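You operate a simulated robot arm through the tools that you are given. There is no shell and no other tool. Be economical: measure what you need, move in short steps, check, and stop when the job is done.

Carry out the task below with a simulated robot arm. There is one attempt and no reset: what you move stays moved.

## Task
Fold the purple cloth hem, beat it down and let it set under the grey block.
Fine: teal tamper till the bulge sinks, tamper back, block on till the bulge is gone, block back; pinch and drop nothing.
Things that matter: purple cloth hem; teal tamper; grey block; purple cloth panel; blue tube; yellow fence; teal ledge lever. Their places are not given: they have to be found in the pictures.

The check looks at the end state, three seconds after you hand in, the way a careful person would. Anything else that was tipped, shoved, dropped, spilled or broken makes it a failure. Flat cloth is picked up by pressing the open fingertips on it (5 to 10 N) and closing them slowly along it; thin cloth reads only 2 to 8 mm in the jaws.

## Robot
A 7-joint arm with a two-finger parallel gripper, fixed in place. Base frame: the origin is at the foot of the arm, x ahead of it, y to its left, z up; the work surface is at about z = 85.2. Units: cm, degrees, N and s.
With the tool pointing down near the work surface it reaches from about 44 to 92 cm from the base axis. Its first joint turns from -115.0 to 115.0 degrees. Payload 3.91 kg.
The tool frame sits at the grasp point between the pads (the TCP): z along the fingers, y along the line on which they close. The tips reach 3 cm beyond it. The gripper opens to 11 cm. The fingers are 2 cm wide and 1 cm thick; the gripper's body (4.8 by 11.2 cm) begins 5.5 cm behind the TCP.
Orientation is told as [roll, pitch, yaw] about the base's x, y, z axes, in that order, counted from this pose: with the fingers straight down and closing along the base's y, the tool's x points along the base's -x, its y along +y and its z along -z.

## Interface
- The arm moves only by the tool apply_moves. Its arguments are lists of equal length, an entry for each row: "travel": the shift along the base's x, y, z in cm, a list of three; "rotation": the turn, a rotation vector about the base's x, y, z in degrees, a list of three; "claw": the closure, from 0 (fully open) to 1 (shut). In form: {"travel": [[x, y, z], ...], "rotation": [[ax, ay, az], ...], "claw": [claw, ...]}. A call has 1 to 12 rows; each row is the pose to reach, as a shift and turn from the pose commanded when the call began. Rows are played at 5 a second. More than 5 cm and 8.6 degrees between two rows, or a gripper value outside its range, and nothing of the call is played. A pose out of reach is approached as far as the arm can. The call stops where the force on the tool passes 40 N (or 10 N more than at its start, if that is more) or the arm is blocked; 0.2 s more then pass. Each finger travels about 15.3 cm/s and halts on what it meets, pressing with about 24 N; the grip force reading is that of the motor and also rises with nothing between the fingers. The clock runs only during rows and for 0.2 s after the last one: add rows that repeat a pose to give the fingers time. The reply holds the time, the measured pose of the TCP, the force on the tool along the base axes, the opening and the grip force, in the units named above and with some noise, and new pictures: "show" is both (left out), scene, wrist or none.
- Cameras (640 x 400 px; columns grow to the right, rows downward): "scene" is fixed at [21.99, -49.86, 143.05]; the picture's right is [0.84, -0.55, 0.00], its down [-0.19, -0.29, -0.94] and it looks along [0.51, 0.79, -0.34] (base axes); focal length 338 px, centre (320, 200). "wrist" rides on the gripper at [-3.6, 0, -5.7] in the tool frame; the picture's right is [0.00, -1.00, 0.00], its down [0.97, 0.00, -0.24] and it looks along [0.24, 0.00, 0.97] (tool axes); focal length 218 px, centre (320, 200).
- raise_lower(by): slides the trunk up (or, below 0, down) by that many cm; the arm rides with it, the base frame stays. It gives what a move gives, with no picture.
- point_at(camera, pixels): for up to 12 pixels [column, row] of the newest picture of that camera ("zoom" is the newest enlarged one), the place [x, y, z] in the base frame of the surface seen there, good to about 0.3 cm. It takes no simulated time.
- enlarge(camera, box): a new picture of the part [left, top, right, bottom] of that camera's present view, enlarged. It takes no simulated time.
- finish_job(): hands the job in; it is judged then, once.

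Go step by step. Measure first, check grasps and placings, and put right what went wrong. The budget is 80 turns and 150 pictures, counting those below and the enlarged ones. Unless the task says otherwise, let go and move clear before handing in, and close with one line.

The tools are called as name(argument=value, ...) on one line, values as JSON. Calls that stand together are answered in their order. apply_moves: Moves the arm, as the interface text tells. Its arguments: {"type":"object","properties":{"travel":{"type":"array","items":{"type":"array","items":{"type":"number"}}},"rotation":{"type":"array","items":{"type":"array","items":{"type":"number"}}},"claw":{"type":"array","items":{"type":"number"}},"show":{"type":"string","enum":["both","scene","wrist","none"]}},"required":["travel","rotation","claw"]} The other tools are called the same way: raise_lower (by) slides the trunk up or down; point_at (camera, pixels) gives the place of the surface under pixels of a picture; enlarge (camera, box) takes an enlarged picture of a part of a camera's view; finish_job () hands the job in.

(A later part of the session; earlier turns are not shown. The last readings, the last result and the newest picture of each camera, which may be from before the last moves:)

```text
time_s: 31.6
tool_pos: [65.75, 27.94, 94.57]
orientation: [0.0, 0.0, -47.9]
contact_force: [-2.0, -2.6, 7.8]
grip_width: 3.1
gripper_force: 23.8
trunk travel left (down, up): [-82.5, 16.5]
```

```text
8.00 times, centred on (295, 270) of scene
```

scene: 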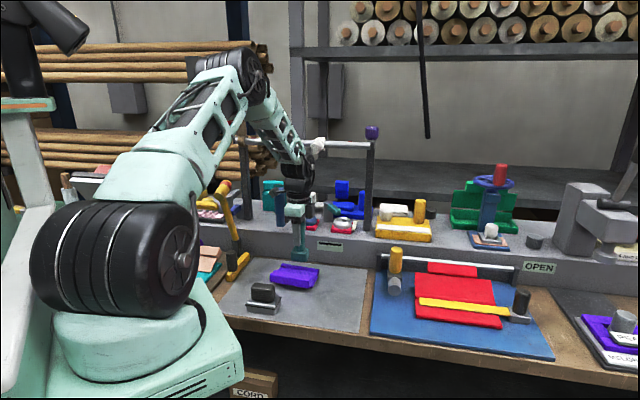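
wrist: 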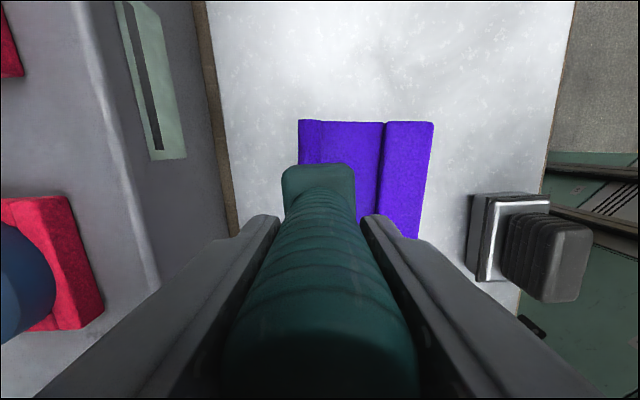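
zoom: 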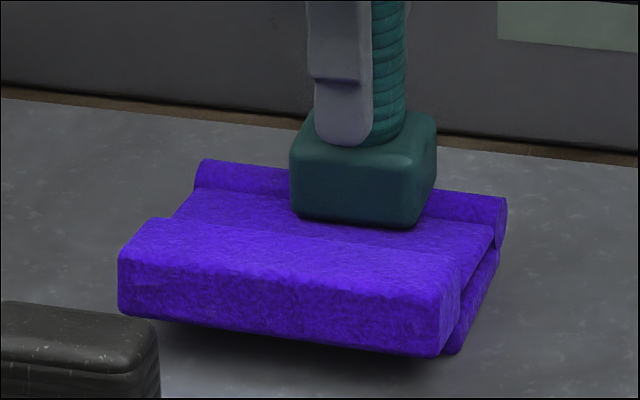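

Only 8 N at TCP 94.6 – lower than before. Lift and look.

apply_moves(travel=[[0, 0, 3], [0, 0, 7], [0, 0, 8], [0, 0, 8]], rotation=[[0, 0, 0], [0, 0, 0], [0, 0, 0], [0, 0, 0]], claw=[1, 1, 1, 1], show="wrist")

enlarge(camera="scene", box=[255, 245, 335, 295])

point_at(camera="zoom", pixels=[[215, 170], [350, 185], [500, 210], [345, 205], [300, 240], [300, 265], [455, 270]])

```text
time_s: 32.6
tool_pos: [65.6, 28.0, 102.69]
orientation: [0.0, -0.1, -48.0]
contact_force: [-0.5, 0.2, -0.5]
grip_width: 3.13
gripper_force: 24.4
trunk travel left (down, up): [-82.5, 16.5]
```

wrist: 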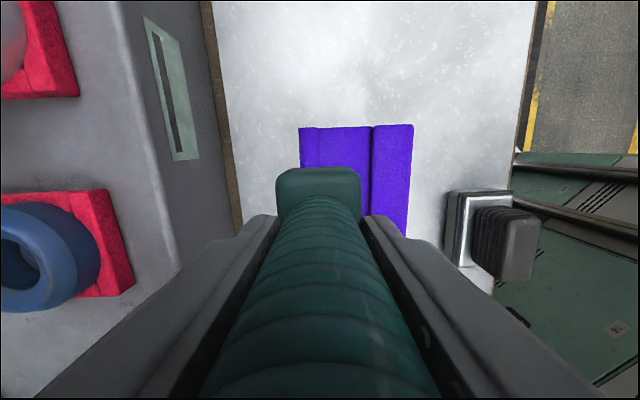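

```text
8.00 times, centred on (295, 270) of scene
```

zoom: 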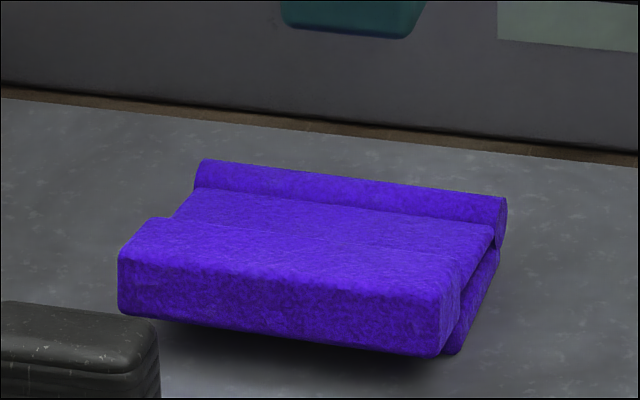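

```text
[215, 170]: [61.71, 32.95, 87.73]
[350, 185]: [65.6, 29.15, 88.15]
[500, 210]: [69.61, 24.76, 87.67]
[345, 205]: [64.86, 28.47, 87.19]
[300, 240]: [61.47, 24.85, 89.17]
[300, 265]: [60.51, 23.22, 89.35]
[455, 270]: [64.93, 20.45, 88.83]
```

The roll still doesn't change, so the springy raised hem bar (top z 89.4, would lie at ~88.3 if flat) must be the bulge. I'll do several proper beats on the bar itself.

apply_moves(travel=[[-2.5, -2.2, 0], [-5, -4.4, -2], [-5, -4.4, -5.5], [-5, -4.4, -7], [-5, -4.4, -7.9], [-5, -4.4, -7.9], [-5, -4.4, -5.5], [-5, -4.4, -7.5], [-5, -4.4, -8], [-5, -4.4, -5.5], [-5, -4.4, -7.5], [-5, -4.4, -8]], rotation=[[0, 0, 0], [0, 0, 0], [0, 0, 0], [0, 0, 0], [0, 0, 0], [0, 0, 0], [0, 0, 0], [0, 0, 0], [0, 0, 0], [0, 0, 0], [0, 0, 0], [0, 0, 0]], claw=[1, 1, 1, 1, 1, 1, 1, 1, 1, 1, 1, 1], show="none")

enlarge(camera="scene", box=[255, 245, 335, 295])

```text
time_s: 33.9
tool_pos: [61.03, 23.78, 95.63]
orientation: [0.9, -0.1, -48.1]
contact_force: [-3.6, -2.7, 19.5]
grip_width: 3.11
gripper_force: 24.2
trunk travel left (down, up): [-82.5, 16.5]
stopped in row 6: the force on the tool passed its limit (the readings are from after the stop); the commanded pose is now the measured one
```

```text
8.00 times, centred on (295, 270) of scene
```

zoom: 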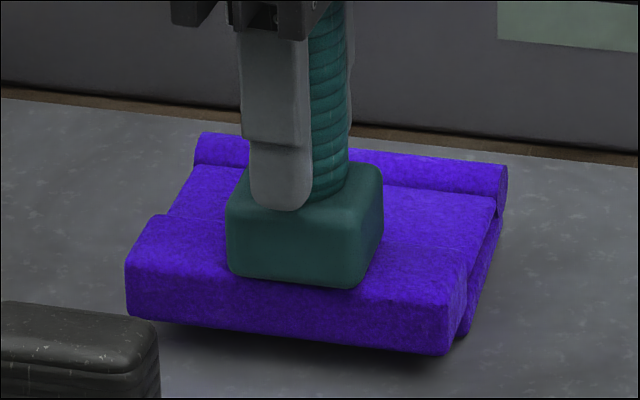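

The strike on the overhanging bar tipped the whole cloth (roll rose to row 132), so the bar is the wrong place. Lift away and inspect closely from the side.

apply_moves(travel=[[0, 0, 2], [0, 0, 5], [2, -3, 8], [4, -7, 8], [4, -7, 8]], rotation=[[0, 0, 0], [0, 0, 0], [0, 0, 0], [0, 0, 0], [0, 0, 0]], claw=[1, 1, 1, 1, 1], show="wrist")

enlarge(camera="wrist", box=[140, 200, 460, 400])

enlarge(camera="scene", box=[263, 255, 327, 295])

point_at(camera="zoom", pixels=[[80, 180], [75, 225], [430, 250], [430, 300], [445, 310], [480, 230], [520, 170], [540, 130], [500, 190], [350, 100], [350, 130], [350, 180]])

```text
time_s: 35.1
tool_pos: [64.87, 16.9, 103.31]
orientation: [0.4, 0.0, -48.1]
contact_force: [-0.2, -0.4, -0.9]
grip_width: 3.14
gripper_force: 23.5
trunk travel left (down, up): [-82.5, 16.5]
```

wrist: 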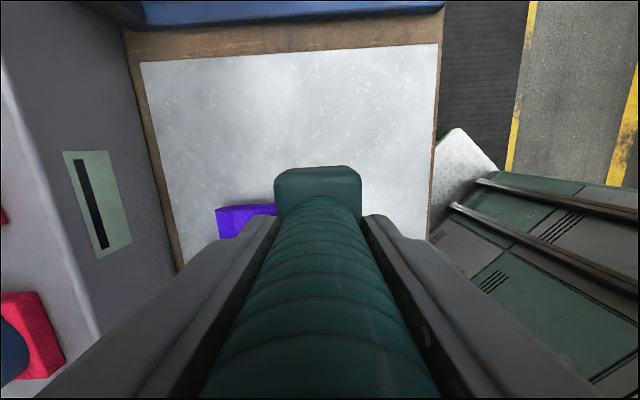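

```text
2.00 times, centred on (300, 300) of wrist
```

zoom: 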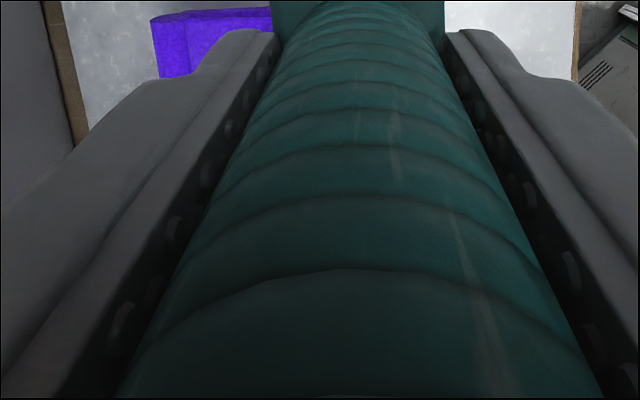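

```text
10.00 times, centred on (295, 275) of scene
```

zoom: 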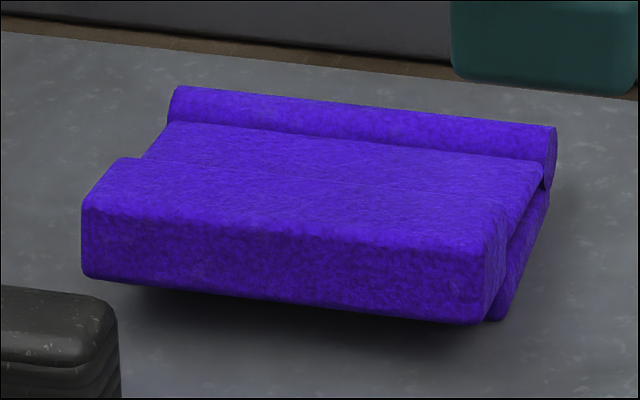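

```text
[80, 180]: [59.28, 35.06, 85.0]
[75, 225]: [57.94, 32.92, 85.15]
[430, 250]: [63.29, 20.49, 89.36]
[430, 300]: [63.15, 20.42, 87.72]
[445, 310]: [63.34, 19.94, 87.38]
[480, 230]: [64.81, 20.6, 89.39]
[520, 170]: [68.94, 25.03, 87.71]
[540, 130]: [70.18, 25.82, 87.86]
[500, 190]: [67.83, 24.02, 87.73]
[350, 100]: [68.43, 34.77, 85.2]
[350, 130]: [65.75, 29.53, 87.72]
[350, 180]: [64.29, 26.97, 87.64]
```

Mid-flap z goes 87.3→88.1 and the bar tops at 89.4: the hem still tilts up ~10°, bar overhanging the panel's front edge by ~2 cm. I'll press on the bar's inner edge, over the panel (≈(62.5,25.6)), so it can't tip.

apply_moves(travel=[[-0.8, 2.9, 0], [-1.6, 5.8, 0], [-2.4, 8.7, -1], [-2.4, 8.7, -4.5], [-2.4, 8.7, -6.5], [-2.4, 8.7, -7.3], [-2.4, 8.7, -7.8], [-2.4, 8.7, -8.1], [-2.4, 8.7, -8.4], [-2.4, 8.7, -8.4]], rotation=[[0, 0, 0], [0, 0, 0], [0, 0, 0], [0, 0, 0], [0, 0, 0], [0, 0, 0], [0, 0, 0], [0, 0, 0], [0, 0, 0], [0, 0, 0]], claw=[1, 1, 1, 1, 1, 1, 1, 1, 1, 1], show="none")

enlarge(camera="scene", box=[255, 245, 335, 295])

```text
time_s: 36.9
tool_pos: [62.53, 25.59, 95.99]
orientation: [0.8, -0.1, -48.0]
contact_force: [-6.8, -8.0, 58.6]
grip_width: 3.17
gripper_force: 24.2
trunk travel left (down, up): [-82.5, 16.5]
stopped in row 8: the force on the tool passed its limit (the readings are from after the stop); the commanded pose is now the measured one
```

```text
8.00 times, centred on (295, 270) of scene
```

zoom: 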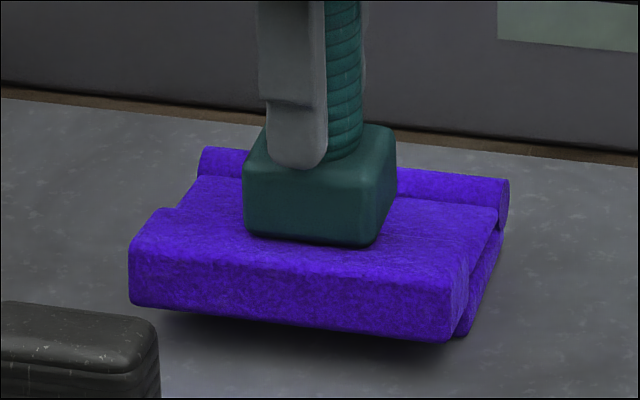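

58 N there – a solid press. Lift and see if anything set.

apply_moves(travel=[[0, 0, 2], [0, 0, 5], [0, 0, 8], [0, 0, 8]], rotation=[[0, 0, 0], [0, 0, 0], [0, 0, 0], [0, 0, 0]], claw=[1, 1, 1, 1], show="none")

enlarge(camera="scene", box=[263, 255, 327, 295])

point_at(camera="zoom", pixels=[[300, 90], [300, 110], [300, 140], [300, 165], [300, 185], [300, 205], [300, 220], [300, 280], [510, 110], [190, 90], [100, 200], [460, 240]])

```text
time_s: 37.9
tool_pos: [62.49, 25.63, 103.62]
orientation: [0.5, 0.0, -48.1]
contact_force: [0.3, 0.0, -1.3]
grip_width: 3.12
gripper_force: 24.0
trunk travel left (down, up): [-82.5, 16.5]
```

```text
10.00 times, centred on (295, 275) of scene
```

zoom: 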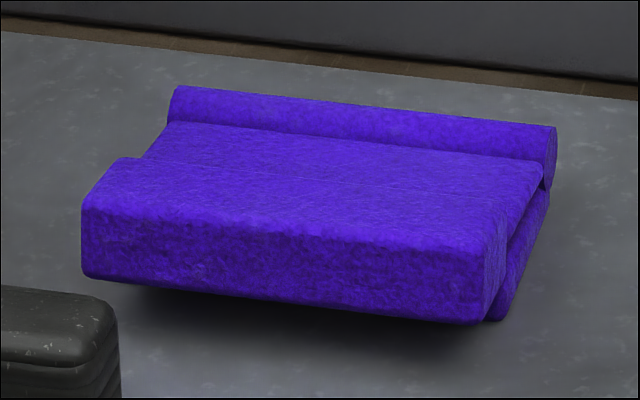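

```text
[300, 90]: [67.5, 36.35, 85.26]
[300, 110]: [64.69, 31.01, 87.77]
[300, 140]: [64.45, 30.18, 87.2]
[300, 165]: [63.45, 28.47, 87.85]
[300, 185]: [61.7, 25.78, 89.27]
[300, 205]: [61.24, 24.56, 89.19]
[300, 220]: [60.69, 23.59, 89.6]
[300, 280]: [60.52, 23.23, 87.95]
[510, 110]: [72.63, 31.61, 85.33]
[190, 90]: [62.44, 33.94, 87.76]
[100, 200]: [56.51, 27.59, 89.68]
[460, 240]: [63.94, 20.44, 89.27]
```

Still unchanged, and it's solid there – so the hem is fully folded and the crease roll remains the suspect. Now the tamper can't slide in the fingers, I'll press it squarely on the middle of the roll, (65.9,29.3), to full force.

apply_moves(travel=[[1.7, 1.8, 0], [3.4, 3.6, -2], [3.4, 3.6, -5], [3.4, 3.6, -7.5], [3.4, 3.6, -8.2], [3.4, 3.6, -8.6], [3.4, 3.6, -9], [3.4, 3.6, -9.4], [3.4, 3.6, -9.4]], rotation=[[0, 0, 0], [0, 0, 0], [0, 0, 0], [0, 0, 0], [0, 0, 0], [0, 0, 0], [0, 0, 0], [0, 0, 0], [0, 0, 0]], claw=[1, 1, 1, 1, 1, 1, 1, 1, 1], show="none")

enlarge(camera="scene", box=[255, 245, 335, 295])

```text
time_s: 39.9
tool_pos: [65.99, 29.16, 94.26]
orientation: [0.7, 0.0, -48.1]
contact_force: [-1.6, -2.8, 17.3]
grip_width: 3.1
gripper_force: 23.8
trunk travel left (down, up): [-82.5, 16.5]
```

```text
8.00 times, centred on (295, 270) of scene
```

zoom: 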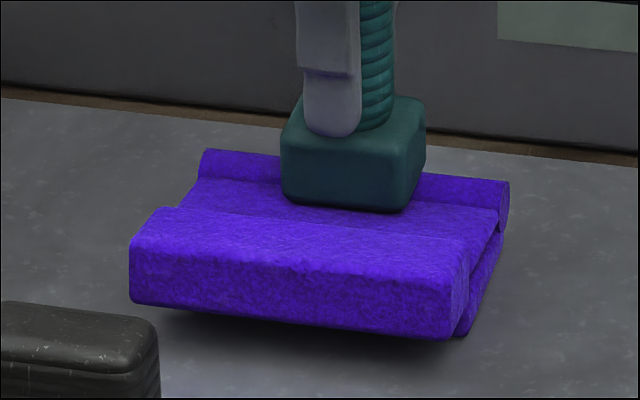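

17 N with the foot at about 87.4. Press further.

apply_moves(travel=[[0, 0, -0.2], [0, 0, -0.4], [0, 0, -0.6], [0, 0, -0.8], [0, 0, -0.8]], rotation=[[0, 0, 0], [0, 0, 0], [0, 0, 0], [0, 0, 0], [0, 0, 0]], claw=[1, 1, 1, 1, 1], show="none")

enlarge(camera="scene", box=[255, 245, 335, 295])

```text
time_s: 40.4
tool_pos: [66.01, 29.33, 94.24]
orientation: [0.9, 0.1, -48.0]
contact_force: [-7.4, -5.6, 19.9]
grip_width: 3.16
gripper_force: 24.0
trunk travel left (down, up): [-82.5, 16.5]
stopped in row 2: the force on the tool passed its limit (the readings are from after the stop); the commanded pose is now the measured one
```

```text
8.00 times, centred on (295, 270) of scene
```

zoom: 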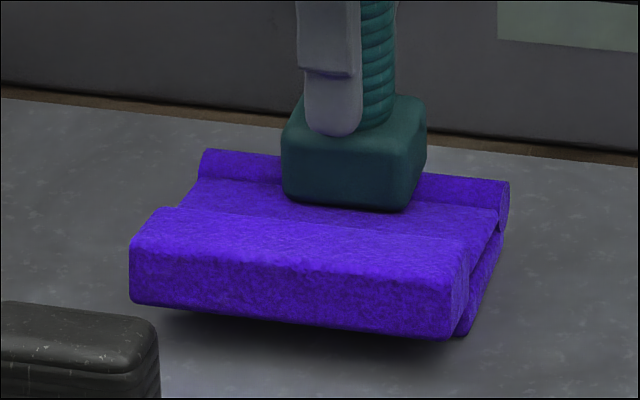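

Force passed 40 N with the foot on the roll. Lift and compare once more.

apply_moves(travel=[[0, 0, 2], [0, 0, 5], [0, 0, 9], [0, 0, 9]], rotation=[[0, 0, 0], [0, 0, 0], [0, 0, 0], [0, 0, 0]], claw=[1, 1, 1, 1], show="none")

enlarge(camera="scene", box=[263, 255, 327, 295])

point_at(camera="zoom", pixels=[[300, 110], [300, 140], [300, 165], [300, 185], [300, 205], [300, 220], [300, 280], [190, 95], [540, 135], [535, 220], [505, 300], [520, 250]])

```text
time_s: 41.4
tool_pos: [65.98, 29.16, 103.2]
orientation: [0.9, 0.0, -48.1]
contact_force: [-0.7, 0.8, -1.4]
grip_width: 3.13
gripper_force: 24.1
trunk travel left (down, up): [-82.5, 16.5]
```

```text
10.00 times, centred on (295, 275) of scene
```

zoom: 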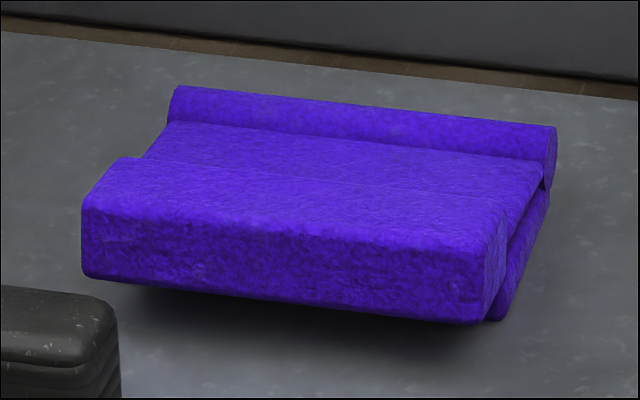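

```text
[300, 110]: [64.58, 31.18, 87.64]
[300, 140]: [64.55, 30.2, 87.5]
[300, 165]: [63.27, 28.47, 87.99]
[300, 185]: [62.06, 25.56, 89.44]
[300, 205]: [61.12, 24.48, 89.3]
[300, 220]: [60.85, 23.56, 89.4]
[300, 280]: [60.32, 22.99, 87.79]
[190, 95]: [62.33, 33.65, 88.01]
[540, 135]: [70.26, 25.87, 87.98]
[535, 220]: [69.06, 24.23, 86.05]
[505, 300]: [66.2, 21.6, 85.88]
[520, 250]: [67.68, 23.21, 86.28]
```

Still the same. I'll do a series of moderate, brisk beats (≈25–30 N, lifting clear between) on the hem's inner bar over the panel, in case the number of strokes is what counts.

apply_moves(travel=[[-2, -2, -2], [-3.3, -3.4, -5], [-3.3, -3.4, -6.8], [-3.3, -3.4, -7.6], [-3.3, -3.4, -5.5], [-3.3, -3.4, -6.8], [-3.3, -3.4, -7.6], [-3.3, -3.4, -5.5], [-3.3, -3.4, -6.8], [-3.3, -3.4, -7.6], [-3.3, -3.4, -5.5], [-3.3, -3.4, -5.5]], rotation=[[0, 0, 0], [0, 0, 0], [0, 0, 0], [0, 0, 0], [0, 0, 0], [0, 0, 0], [0, 0, 0], [0, 0, 0], [0, 0, 0], [0, 0, 0], [0, 0, 0], [0, 0, 0]], claw=[1, 1, 1, 1, 1, 1, 1, 1, 1, 1, 1, 1], show="none")

enlarge(camera="scene", box=[263, 255, 327, 295])

```text
time_s: 44.0
tool_pos: [62.78, 25.98, 97.58]
orientation: [0.8, 0.0, -48.0]
contact_force: [0.3, -0.4, -1.6]
grip_width: 3.1
gripper_force: 24.2
trunk travel left (down, up): [-82.5, 16.5]
```

```text
10.00 times, centred on (295, 275) of scene
```

zoom: 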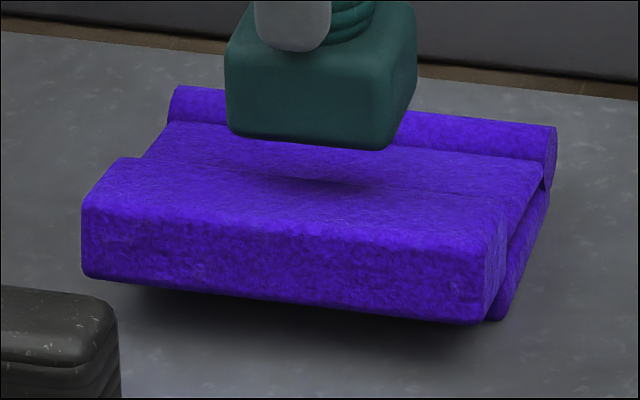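

No change. Let me look very closely at the right end of the fold to understand what is holding the hem up.

enlarge(camera="scene", box=[300, 262, 324, 290])

enlarge(camera="scene", box=[200, 160, 520, 360])

```text
14.29 times, centred on (312, 276) of scene
```

zoom: 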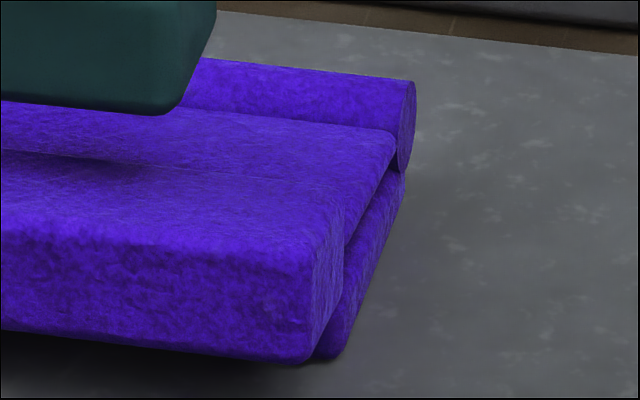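

```text
2.00 times, centred on (360, 260) of scene
```

zoom: 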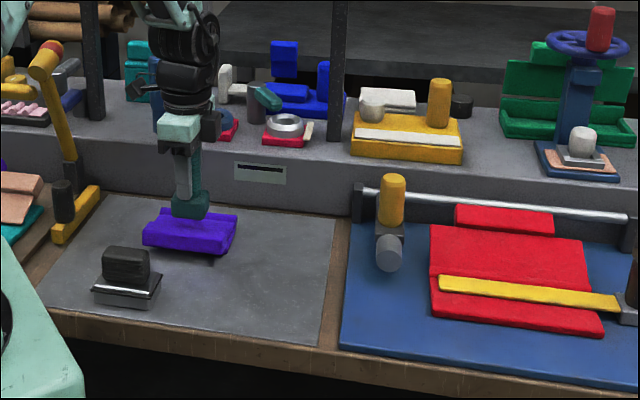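

The hem bar rests on the panel's front, so it is fully folded; the crease roll stands 0.6 cm proud. I'll give the roll a few real fast blows.

apply_moves(travel=[[1.6, 1.6, 1.7], [3.2, 3.3, 1.7], [3.2, 3.3, -3.1], [3.2, 3.3, 1.7], [3.2, 3.3, -3.2], [3.2, 3.3, 1.7], [3.2, 3.3, -3.3], [3.2, 3.3, 1.7], [3.2, 3.3, -3.3], [3.2, 3.3, 1.7], [3.2, 3.3, 3], [3.2, 3.3, 3]], rotation=[[0, 0, 0], [0, 0, 0], [0, 0, 0], [0, 0, 0], [0, 0, 0], [0, 0, 0], [0, 0, 0], [0, 0, 0], [0, 0, 0], [0, 0, 0], [0, 0, 0], [0, 0, 0]], claw=[1, 1, 1, 1, 1, 1, 1, 1, 1, 1, 1, 1], show="none")

enlarge(camera="scene", box=[263, 255, 327, 295])

```text
time_s: 46.6
tool_pos: [66.08, 29.05, 100.71]
orientation: [0.7, 0.0, -48.1]
contact_force: [-0.2, 0.7, -0.6]
grip_width: 3.12
gripper_force: 24.4
trunk travel left (down, up): [-82.5, 16.5]
```

```text
10.00 times, centred on (295, 275) of scene
```

zoom: 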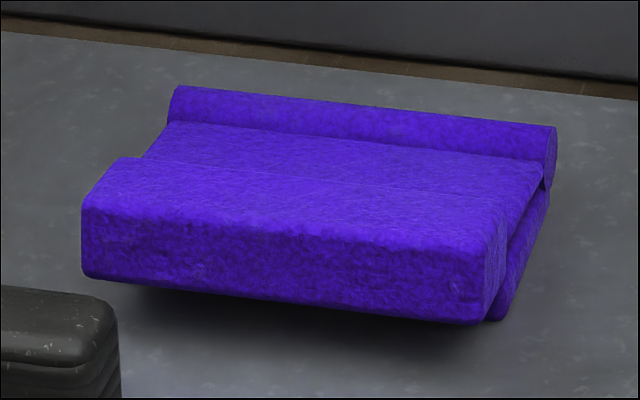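

Unchanged (and the quick strokes may not have reached full depth). Try fast blows on the hem's inner bar with a hold row so each stroke lands.

apply_moves(travel=[[-1.6, -1.6, 0], [-3.5, -3.4, -0.5], [-3.5, -3.4, -0.5], [-3.5, -3.4, -5.2], [-3.5, -3.4, -5.2], [-3.5, -3.4, -0.5], [-3.5, -3.4, -0.5], [-3.5, -3.4, -5.2], [-3.5, -3.4, -5.2], [-3.5, -3.4, -0.5], [-3.5, -3.4, -0.5]], rotation=[[0, 0, 0], [0, 0, 0], [0, 0, 0], [0, 0, 0], [0, 0, 0], [0, 0, 0], [0, 0, 0], [0, 0, 0], [0, 0, 0], [0, 0, 0], [0, 0, 0]], claw=[1, 1, 1, 1, 1, 1, 1, 1, 1, 1, 1], show="none")

enlarge(camera="scene", box=[263, 255, 327, 295])

```text
time_s: 49.0
tool_pos: [62.44, 25.92, 100.11]
orientation: [0.7, 0.0, -48.1]
contact_force: [0.0, -0.2, -1.6]
grip_width: 3.11
gripper_force: 23.8
trunk travel left (down, up): [-82.5, 16.5]
```

```text
10.00 times, centred on (295, 275) of scene
```

zoom: 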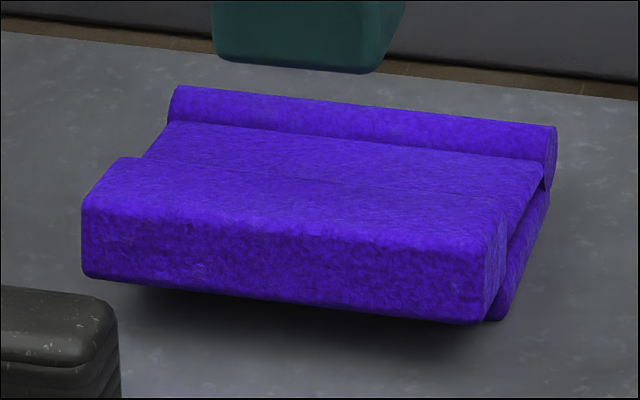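

Again nothing. The bulge may be the thick hem bar with strokes needing to be centred on it; I'll give gentle, centred blows at (61.4,24.2) kept shallow so the cloth barely tips.

apply_moves(travel=[[-0.9, -1.7, -2], [-0.9, -1.7, -4], [-0.9, -1.7, -4.2], [-0.9, -1.7, -2], [-0.9, -1.7, -4], [-0.9, -1.7, -4.3], [-0.9, -1.7, -2], [-0.9, -1.7, -4], [-0.9, -1.7, -4.3], [-0.9, -1.7, -2], [-0.9, -1.7, -4.3], [-0.9, -1.7, -4.3]], rotation=[[0, 0, 0], [0, 0, 0], [0, 0, 0], [0, 0, 0], [0, 0, 0], [0, 0, 0], [0, 0, 0], [0, 0, 0], [0, 0, 0], [0, 0, 0], [0, 0, 0], [0, 0, 0]], claw=[1, 1, 1, 1, 1, 1, 1, 1, 1, 1, 1, 1], show="none")

enlarge(camera="scene", box=[263, 255, 327, 295])

```text
time_s: 51.6
tool_pos: [61.41, 23.92, 95.99]
orientation: [0.8, 0.0, -48.1]
contact_force: [-5.3, -6.3, 17.1]
grip_width: 3.1
gripper_force: 24.4
trunk travel left (down, up): [-82.5, 16.5]
```

```text
10.00 times, centred on (295, 275) of scene
```

zoom: 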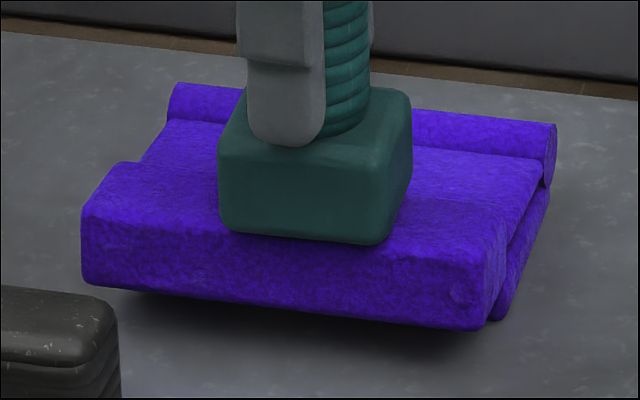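

17 N, slight dip at the bar. Lift and compare.

apply_moves(travel=[[0, 0, 2], [0.5, 1, 5], [0.5, 2, 6], [0.5, 2, 6]], rotation=[[0, 0, 0], [0, 0, 0], [0, 0, 0], [0, 0, 0]], claw=[1, 1, 1, 1], show="none")

enlarge(camera="scene", box=[263, 255, 327, 295])

```text
time_s: 52.6
tool_pos: [62.04, 26.14, 101.82]
orientation: [0.8, 0.1, -48.0]
contact_force: [0.6, -0.6, -1.2]
grip_width: 3.12
gripper_force: 24.0
trunk travel left (down, up): [-82.5, 16.5]
```

```text
10.00 times, centred on (295, 275) of scene
```

zoom: 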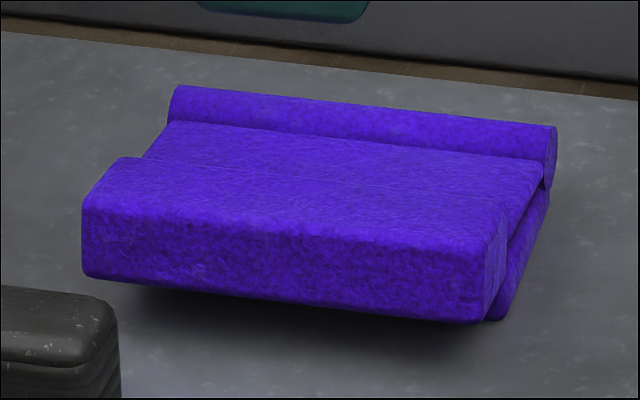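

No lasting change. I want a top view of the fold with the tamper out of the way of the camera, so I'll shift along the crease toward the left end and look.

apply_moves(travel=[[-1, 1, 1.5], [-2.5, 3, 2.5], [-4.5, 5, 3], [-4.5, 5, 3]], rotation=[[0, 0, 0], [0, 0, 0], [0, 0, 0], [0, 0, 0]], claw=[1, 1, 1, 1], show="wrist")

enlarge(camera="wrist", box=[220, 20, 460, 170])

point_at(camera="zoom", pixels=[[150, 200], [170, 200], [190, 200], [210, 200], [230, 200], [250, 200], [270, 200], [290, 200], [310, 200], [330, 200], [350, 200], [370, 200]])

```text
time_s: 53.6
tool_pos: [57.54, 31.15, 104.69]
orientation: [0.8, -0.1, -48.2]
contact_force: [-0.5, 0.8, -0.7]
grip_width: 3.09
gripper_force: 24.1
trunk travel left (down, up): [-82.5, 16.5]
```

wrist: 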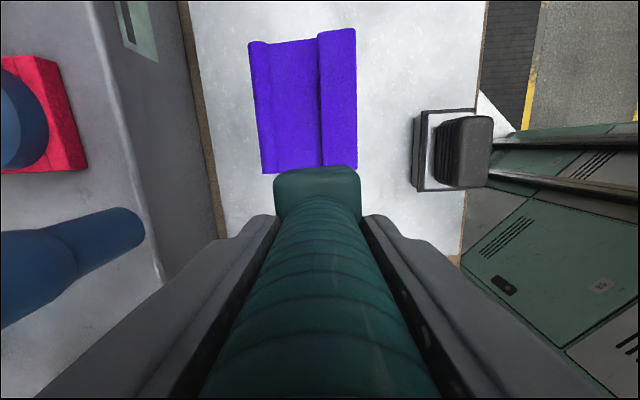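

```text
2.67 times, centred on (340, 95) of wrist
```

zoom: 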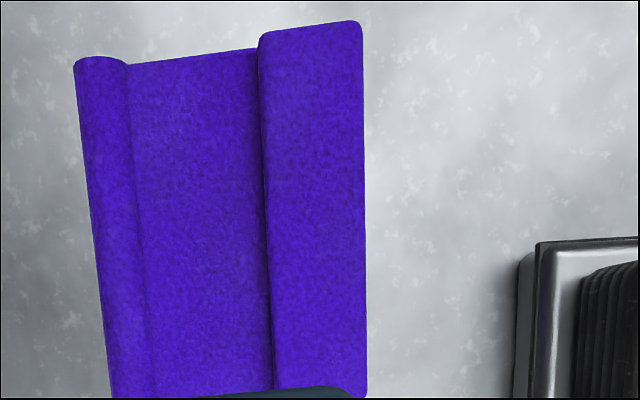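

```text
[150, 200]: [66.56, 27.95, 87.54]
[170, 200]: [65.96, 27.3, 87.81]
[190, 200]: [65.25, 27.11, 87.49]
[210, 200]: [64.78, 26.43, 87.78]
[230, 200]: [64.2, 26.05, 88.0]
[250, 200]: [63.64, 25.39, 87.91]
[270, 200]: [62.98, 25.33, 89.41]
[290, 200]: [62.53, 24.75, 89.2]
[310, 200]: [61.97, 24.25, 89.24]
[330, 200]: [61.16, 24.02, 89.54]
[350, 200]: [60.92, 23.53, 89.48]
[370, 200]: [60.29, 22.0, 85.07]
```

The wide bar past the panel edge is just the grasp lip; the plate lies over the panel and the crease roll is the bulge. I only beat the roll's middle (foot ~4 cm, roll ~11.5 cm), so I'll beat its right part, at (67.9,26.0).

apply_moves(travel=[[3.5, -1.7, 0], [7, -3.5, 0], [10.3, -5.2, -2], [10.3, -5.2, -6.5], [10.3, -5.2, -9.3], [10.3, -5.2, -10.2], [10.3, -5.2, -6.5], [10.3, -5.2, -10.2], [10.3, -5.2, -10.2], [10.3, -5.2, -6.5], [10.3, -5.2, -10.3], [10.3, -5.2, -10.3]], rotation=[[0, 0, 0], [0, 0, 0], [0, 0, 0], [0, 0, 0], [0, 0, 0], [0, 0, 0], [0, 0, 0], [0, 0, 0], [0, 0, 0], [0, 0, 0], [0, 0, 0], [0, 0, 0]], claw=[1, 1, 1, 1, 1, 1, 1, 1, 1, 1, 1, 1], show="none")

enlarge(camera="scene", box=[263, 250, 335, 295])

```text
time_s: 56.2
tool_pos: [68.03, 25.96, 94.56]
orientation: [0.8, 0.0, -48.2]
contact_force: [-0.3, 0.0, -1.5]
grip_width: 3.11
gripper_force: 24.0
trunk travel left (down, up): [-82.5, 16.5]
```

```text
8.89 times, centred on (299, 272) of scene
```

zoom: 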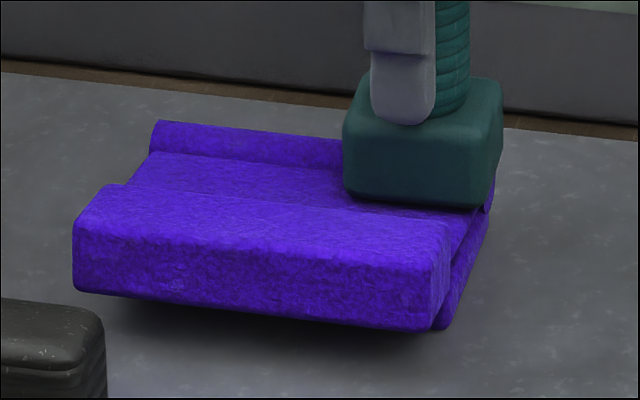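

No contact yet at TCP 94.56, so my recent strokes were too shallow. Beat deeper here.

apply_moves(travel=[[0, 0, -0.4], [0, 0, -0.7], [0, 0, -0.9], [0, 0, 2.5], [0, 0, -0.8], [0, 0, -0.9], [0, 0, 2.5], [0, 0, -0.8], [0, 0, -0.9], [0, 0, 2.5], [0, 0, -0.8], [0, 0, -0.9]], rotation=[[0, 0, 0], [0, 0, 0], [0, 0, 0], [0, 0, 0], [0, 0, 0], [0, 0, 0], [0, 0, 0], [0, 0, 0], [0, 0, 0], [0, 0, 0], [0, 0, 0], [0, 0, 0]], claw=[1, 1, 1, 1, 1, 1, 1, 1, 1, 1, 1, 1], show="none")

enlarge(camera="scene", box=[263, 250, 335, 295])

```text
time_s: 56.9
tool_pos: [68.09, 26.11, 94.45]
orientation: [1.2, 0.0, -48.1]
contact_force: [-7.3, -5.5, 23.1]
grip_width: 3.13
gripper_force: 23.6
trunk travel left (down, up): [-82.5, 16.5]
stopped in row 3: the force on the tool passed its limit (the readings are from after the stop); the commanded pose is now the measured one
```

```text
8.89 times, centred on (299, 272) of scene
```

zoom: 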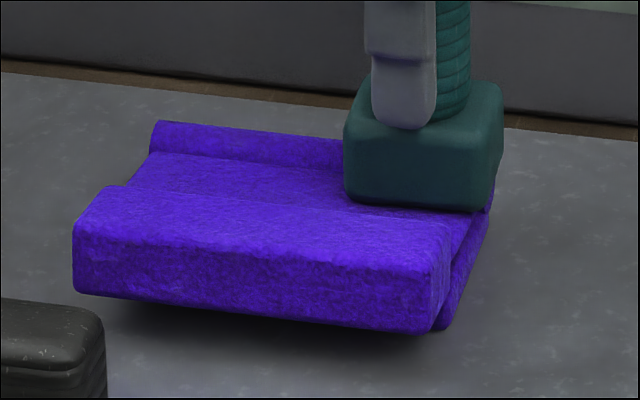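

Contact at ~94.45 and the force passed 40 N. Lift, look.

apply_moves(travel=[[0, 0, 2], [0, 0, 5], [0, 0, 8], [0, 0, 8]], rotation=[[0, 0, 0], [0, 0, 0], [0, 0, 0], [0, 0, 0]], claw=[1, 1, 1, 1], show="none")

enlarge(camera="scene", box=[263, 255, 327, 295])

```text
time_s: 57.9
tool_pos: [68.26, 26.06, 102.07]
orientation: [1.1, 0.0, -48.1]
contact_force: [-0.2, 0.3, -1.4]
grip_width: 3.11
gripper_force: 23.6
trunk travel left (down, up): [-82.5, 16.5]
```

```text
10.00 times, centred on (295, 275) of scene
```

zoom: 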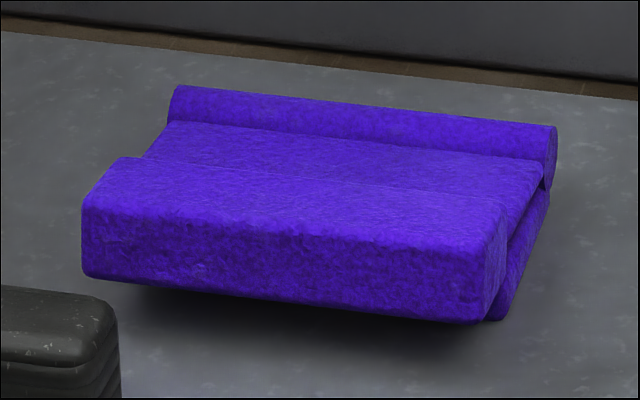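

Nothing yet. Strokes that landed were slow; now a truly fast blow on the roll's middle, with contact mid-stroke (the force stop will end it).

apply_moves(travel=[[-1.1, 1.5, -1], [-2.3, 3.1, -3], [-2.3, 3.1, -3], [-2.3, 3.1, -7.9], [-2.3, 3.1, -8.7], [-2.3, 3.1, -4]], rotation=[[0, 0, 0], [0, 0, 0], [0, 0, 0], [0, 0, 0], [0, 0, 0], [0, 0, 0]], claw=[1, 1, 1, 1, 1, 1], show="none")

enlarge(camera="scene", box=[263, 255, 327, 295])

```text
time_s: 59.1
tool_pos: [66.09, 29.31, 94.29]
orientation: [1.5, 0.0, -48.1]
contact_force: [-4.3, -5.4, 20.9]
grip_width: 3.13
gripper_force: 24.0
trunk travel left (down, up): [-82.5, 16.5]
stopped in row 5: the force on the tool passed its limit (the readings are from after the stop); the commanded pose is now the measured one
```

```text
10.00 times, centred on (295, 275) of scene
```

zoom: 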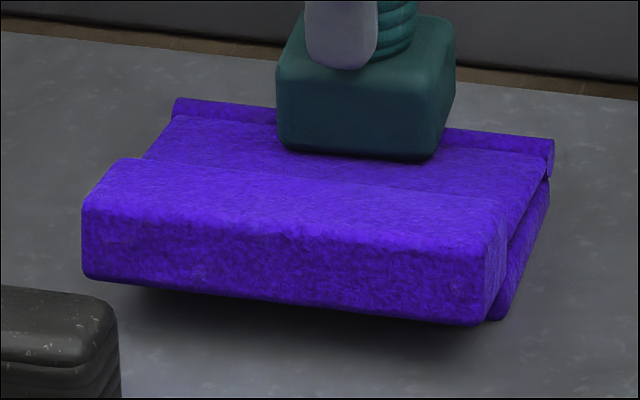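

That worked: the roll has visibly shrunk (right end now rows 140–175 versus 125–190). Fast blows on the crease are what counts; repeat.

apply_moves(travel=[[0, 0, 2.2], [0, 0, 4.4], [0, 0, 4.4], [0, 0, -0.5], [0, 0, -1.2], [0, 0, 3]], rotation=[[0, 0, 0], [0, 0, 0], [0, 0, 0], [0, 0, 0], [0, 0, 0], [0, 0, 0]], claw=[1, 1, 1, 1, 1, 1], show="none")

enlarge(camera="scene", box=[263, 255, 327, 295])

```text
time_s: 60.1
tool_pos: [66.25, 29.31, 94.25]
orientation: [1.3, 0.0, -48.1]
contact_force: [-2.6, -2.6, 7.4]
grip_width: 3.13
gripper_force: 24.2
trunk travel left (down, up): [-82.5, 16.5]
stopped in row 5: the force on the tool passed its limit (the readings are from after the stop); the commanded pose is now the measured one
```

```text
10.00 times, centred on (295, 275) of scene
```

zoom: 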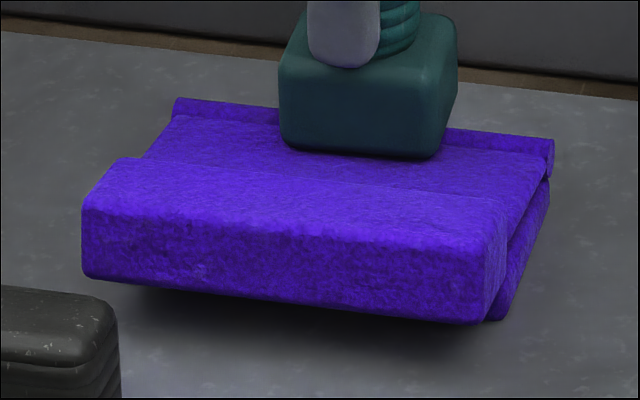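

Roll stays at its shrunk size (140–175). One more fast blow to see whether it sinks further or has reached its tamped level.

apply_moves(travel=[[0, 0, 2.2], [0, 0, 4.4], [0, 0, 4.4], [0, 0, -0.5], [0, 0, -1.2], [0, 0, 3]], rotation=[[0, 0, 0], [0, 0, 0], [0, 0, 0], [0, 0, 0], [0, 0, 0], [0, 0, 0]], claw=[1, 1, 1, 1, 1, 1], show="none")

enlarge(camera="scene", box=[263, 255, 327, 295])

```text
time_s: 61.2
tool_pos: [66.22, 29.41, 94.25]
orientation: [1.2, 0.1, -48.1]
contact_force: [-2.4, -2.6, 8.1]
grip_width: 3.11
gripper_force: 24.3
trunk travel left (down, up): [-82.5, 16.5]
stopped in row 5: the force on the tool passed its limit (the readings are from after the stop); the commanded pose is now the measured one
```

```text
10.00 times, centred on (295, 275) of scene
```

zoom: 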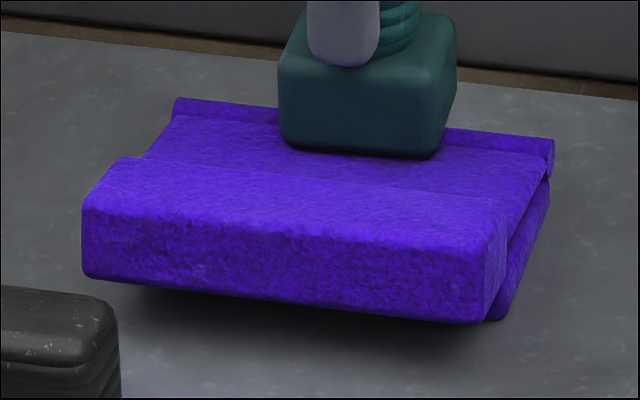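

The bulge sits at its tamped level now and no longer changes. Take the tamper back to its home (67.74, 8.88), correcting the small tilt on the way.

apply_moves(travel=[[0, 0, 4], [0, 0, 8.5], [0.3, -4.5, 9], [0.6, -9, 9], [0.9, -13.5, 9], [1.2, -17.5, 9], [1.5, -20.5, 8], [1.5, -20.5, 4], [1.5, -20.5, 0.5], [1.5, -20.5, -1], [1.5, -20.5, -1]], rotation=[[0, 0, 0], [-0.6, 0, 0], [-1.2, 0, 0], [-1.2, 0, 0], [-1.2, 0, 0], [-1.2, 0, 0], [-1.2, 0, 0], [-1.2, 0, 0], [-1.2, 0, 0], [-1.2, 0, 0], [-1.2, 0, 0]], claw=[1, 1, 1, 1, 1, 1, 1, 1, 1, 1, 1], show="wrist")

enlarge(camera="scene", box=[255, 240, 367, 310])

```text
time_s: 63.6
tool_pos: [67.93, 8.92, 93.04]
orientation: [0.5, -0.8, -48.2]
contact_force: [-0.4, 0.2, -1.0]
grip_width: 3.11
gripper_force: 23.8
trunk travel left (down, up): [-82.5, 16.5]
```

wrist: 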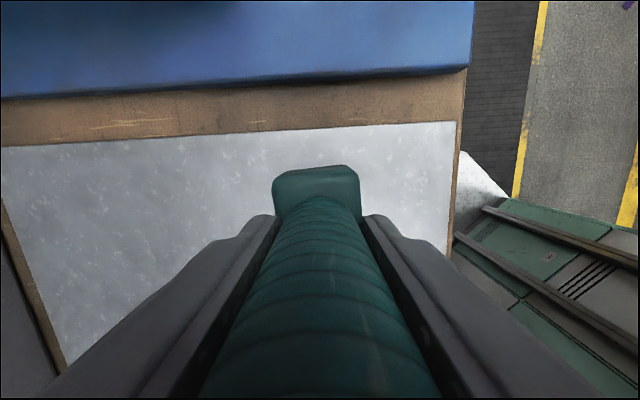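

```text
5.71 times, centred on (311, 275) of scene
```

zoom: 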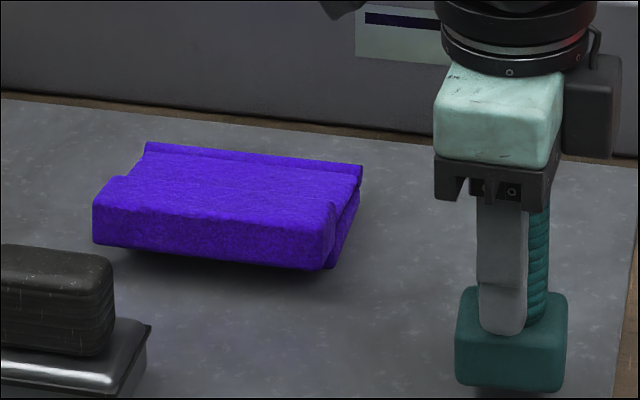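

Over home, with ~1° residual tilt to fix. Level the tool and lower in small steps until it touches.

apply_moves(travel=[[-0.15, 0, 0], [-0.15, 0, -0.4], [-0.15, 0, -0.7], [-0.15, 0, -0.9], [-0.15, 0, -1.0], [-0.15, 0, -1.0]], rotation=[[0.4, 0.9, 0], [0.4, 0.9, 0], [0.4, 0.9, 0], [0.4, 0.9, 0], [0.4, 0.9, 0], [0.4, 0.9, 0]], claw=[1, 1, 1, 1, 1, 1], show="none")

enlarge(camera="scene", box=[315, 250, 375, 320])

```text
time_s: 65.0
tool_pos: [67.7, 8.94, 92.04]
orientation: [-0.1, 0.1, -48.2]
contact_force: [0.7, 0.4, -1.1]
grip_width: 3.12
gripper_force: 23.9
trunk travel left (down, up): [-82.5, 16.5]
```

```text
5.71 times, centred on (345, 285) of scene
```

zoom: 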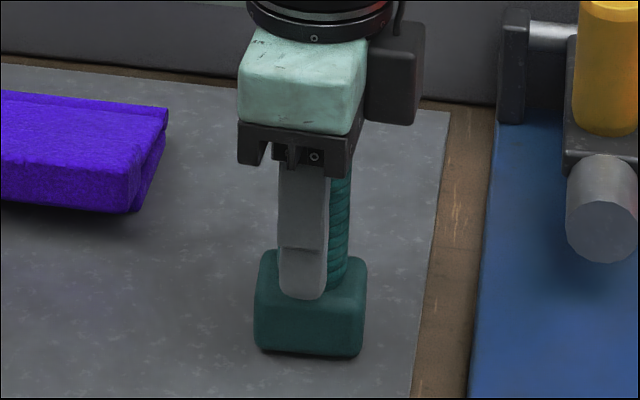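

Still not touching (−1 N, near the surface). Lower a little more in fine steps.

apply_moves(travel=[[0, 0, -0.1], [0, 0, -0.2], [0, 0, -0.3], [0, 0, -0.4]], rotation=[[0, 0, 0], [0, 0, 0], [0, 0, 0], [0, 0, 0]], claw=[1, 1, 1, 1], show="none")

```text
time_s: 66.0
tool_pos: [67.6, 8.98, 91.84]
orientation: [0.0, 0.1, -48.1]
contact_force: [-2.2, -1.2, 8.0]
grip_width: 3.12
gripper_force: 24.0
trunk travel left (down, up): [-82.5, 16.5]
```

Touching (8 N). Release slowly and rise.

apply_moves(travel=[[0, 0, 0.2], [0, 0, 0.2], [0, 0, 0.2], [0, 0, 0.2], [0, 0, 3], [0, 0, 7], [0, 0, 11], [0, 0, 13], [0, 0, 13]], rotation=[[0, 0, 0], [0, 0, 0], [0, 0, 0], [0, 0, 0], [0, 0, 0], [0, 0, 0], [0, 0, 0], [0, 0, 0], [0, 0, 0]], claw=[0.65, 0.55, 0.45, 0.45, 0.45, 0.45, 0.45, 0.45, 0.45])

point_at(camera="scene", pixels=[[345, 270], [343, 305], [263, 288], [258, 286], [270, 290], [263, 282]])

enlarge(camera="scene", box=[230, 240, 374, 330])

```text
time_s: 68.0
tool_pos: [67.74, 8.92, 104.7]
orientation: [-0.1, 0.2, -48.2]
contact_force: [-0.4, -0.1, 1.1]
grip_width: 6.04
gripper_force: 0.0
trunk travel left (down, up): [-82.5, 16.5]
```

scene: 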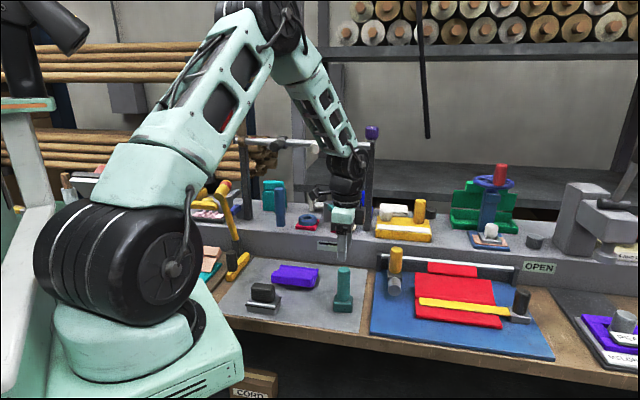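
wrist: 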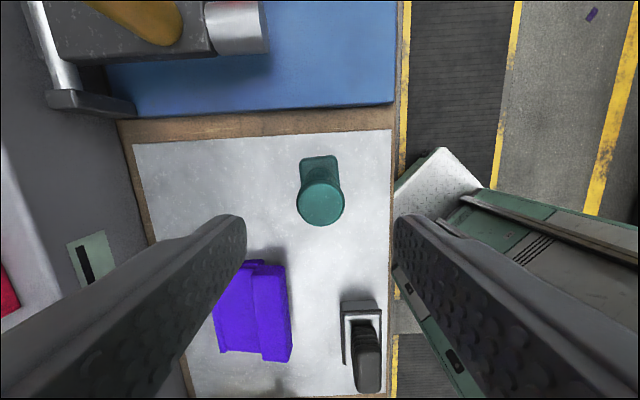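

```text
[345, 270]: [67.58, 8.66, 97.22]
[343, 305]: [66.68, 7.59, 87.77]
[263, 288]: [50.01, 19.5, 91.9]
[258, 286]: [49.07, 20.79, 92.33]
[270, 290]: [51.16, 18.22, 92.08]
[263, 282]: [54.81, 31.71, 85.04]
```

```text
4.44 times, centred on (302, 285) of scene
```

zoom: 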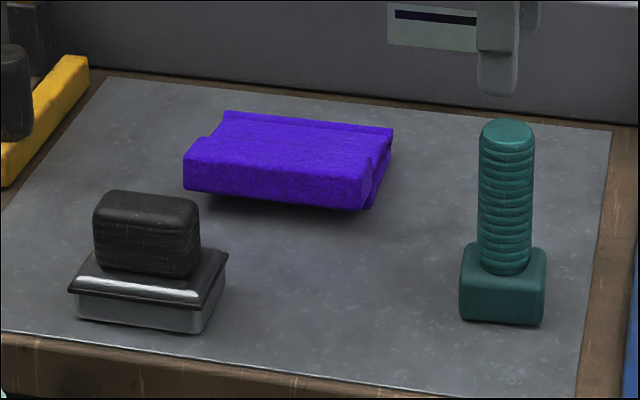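

Tamper stands back at home (same readings as at the start). Now move above the grey block around (50.5,20.5).

apply_moves(travel=[[-3.5, 2.3, 0], [-7, 4.6, 0], [-10.5, 7, 0], [-14, 9.3, 0], [-17.2, 11.6, 0], [-17.2, 11.6, 0]], rotation=[[0, 0, 0], [0, 0, 0], [0, 0, 0], [0, 0, 0], [0, 0, 0], [0, 0, 0]], claw=[0.4, 0.4, 0.4, 0.4, 0.4, 0.4], show="wrist")

enlarge(camera="wrist", box=[240, 130, 400, 230])

```text
time_s: 69.4
tool_pos: [50.65, 20.56, 104.54]
orientation: [0.1, 0.1, -48.2]
contact_force: [-0.7, 0.2, -0.8]
grip_width: 6.6
gripper_force: 0.0
trunk travel left (down, up): [-82.5, 16.5]
```

wrist: 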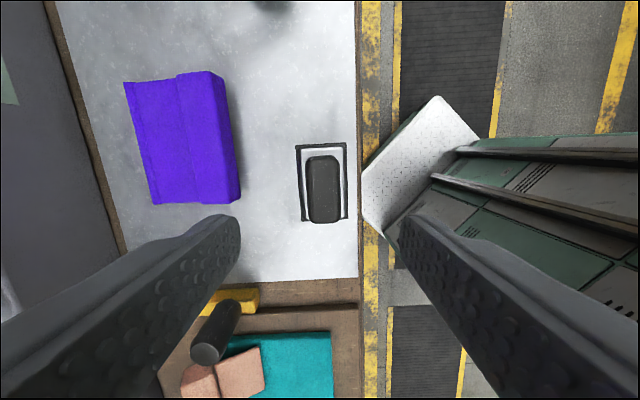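

```text
4.00 times, centred on (320, 180) of wrist
```

zoom: 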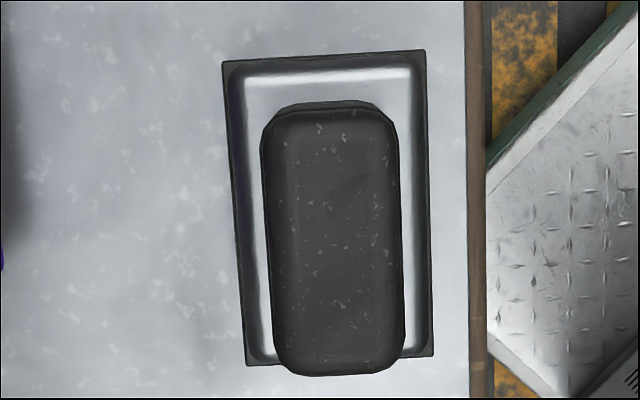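

point_at(camera="zoom", pixels=[[333, 240], [285, 140], [380, 140], [290, 350], [385, 350], [232, 70], [418, 60], [250, 355], [425, 345], [333, 200]])

point_at(camera="wrist", pixels=[[124, 82], [178, 75], [215, 72], [152, 204], [205, 203], [238, 200], [140, 140], [160, 140], [175, 140], [190, 140], [205, 140], [222, 140]])

```text
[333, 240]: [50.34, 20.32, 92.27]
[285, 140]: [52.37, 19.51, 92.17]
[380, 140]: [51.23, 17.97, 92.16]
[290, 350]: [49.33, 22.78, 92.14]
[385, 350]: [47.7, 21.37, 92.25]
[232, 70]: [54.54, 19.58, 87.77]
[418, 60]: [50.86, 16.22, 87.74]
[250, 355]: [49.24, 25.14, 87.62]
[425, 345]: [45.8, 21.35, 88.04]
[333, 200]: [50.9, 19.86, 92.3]
```

```text
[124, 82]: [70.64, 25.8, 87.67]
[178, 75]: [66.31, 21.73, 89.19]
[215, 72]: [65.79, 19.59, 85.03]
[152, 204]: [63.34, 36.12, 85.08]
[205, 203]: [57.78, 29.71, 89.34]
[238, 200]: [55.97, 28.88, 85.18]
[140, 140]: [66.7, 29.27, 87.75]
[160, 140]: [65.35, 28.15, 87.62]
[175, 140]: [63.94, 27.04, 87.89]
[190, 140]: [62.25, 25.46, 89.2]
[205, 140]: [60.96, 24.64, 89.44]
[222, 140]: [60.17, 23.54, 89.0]
```

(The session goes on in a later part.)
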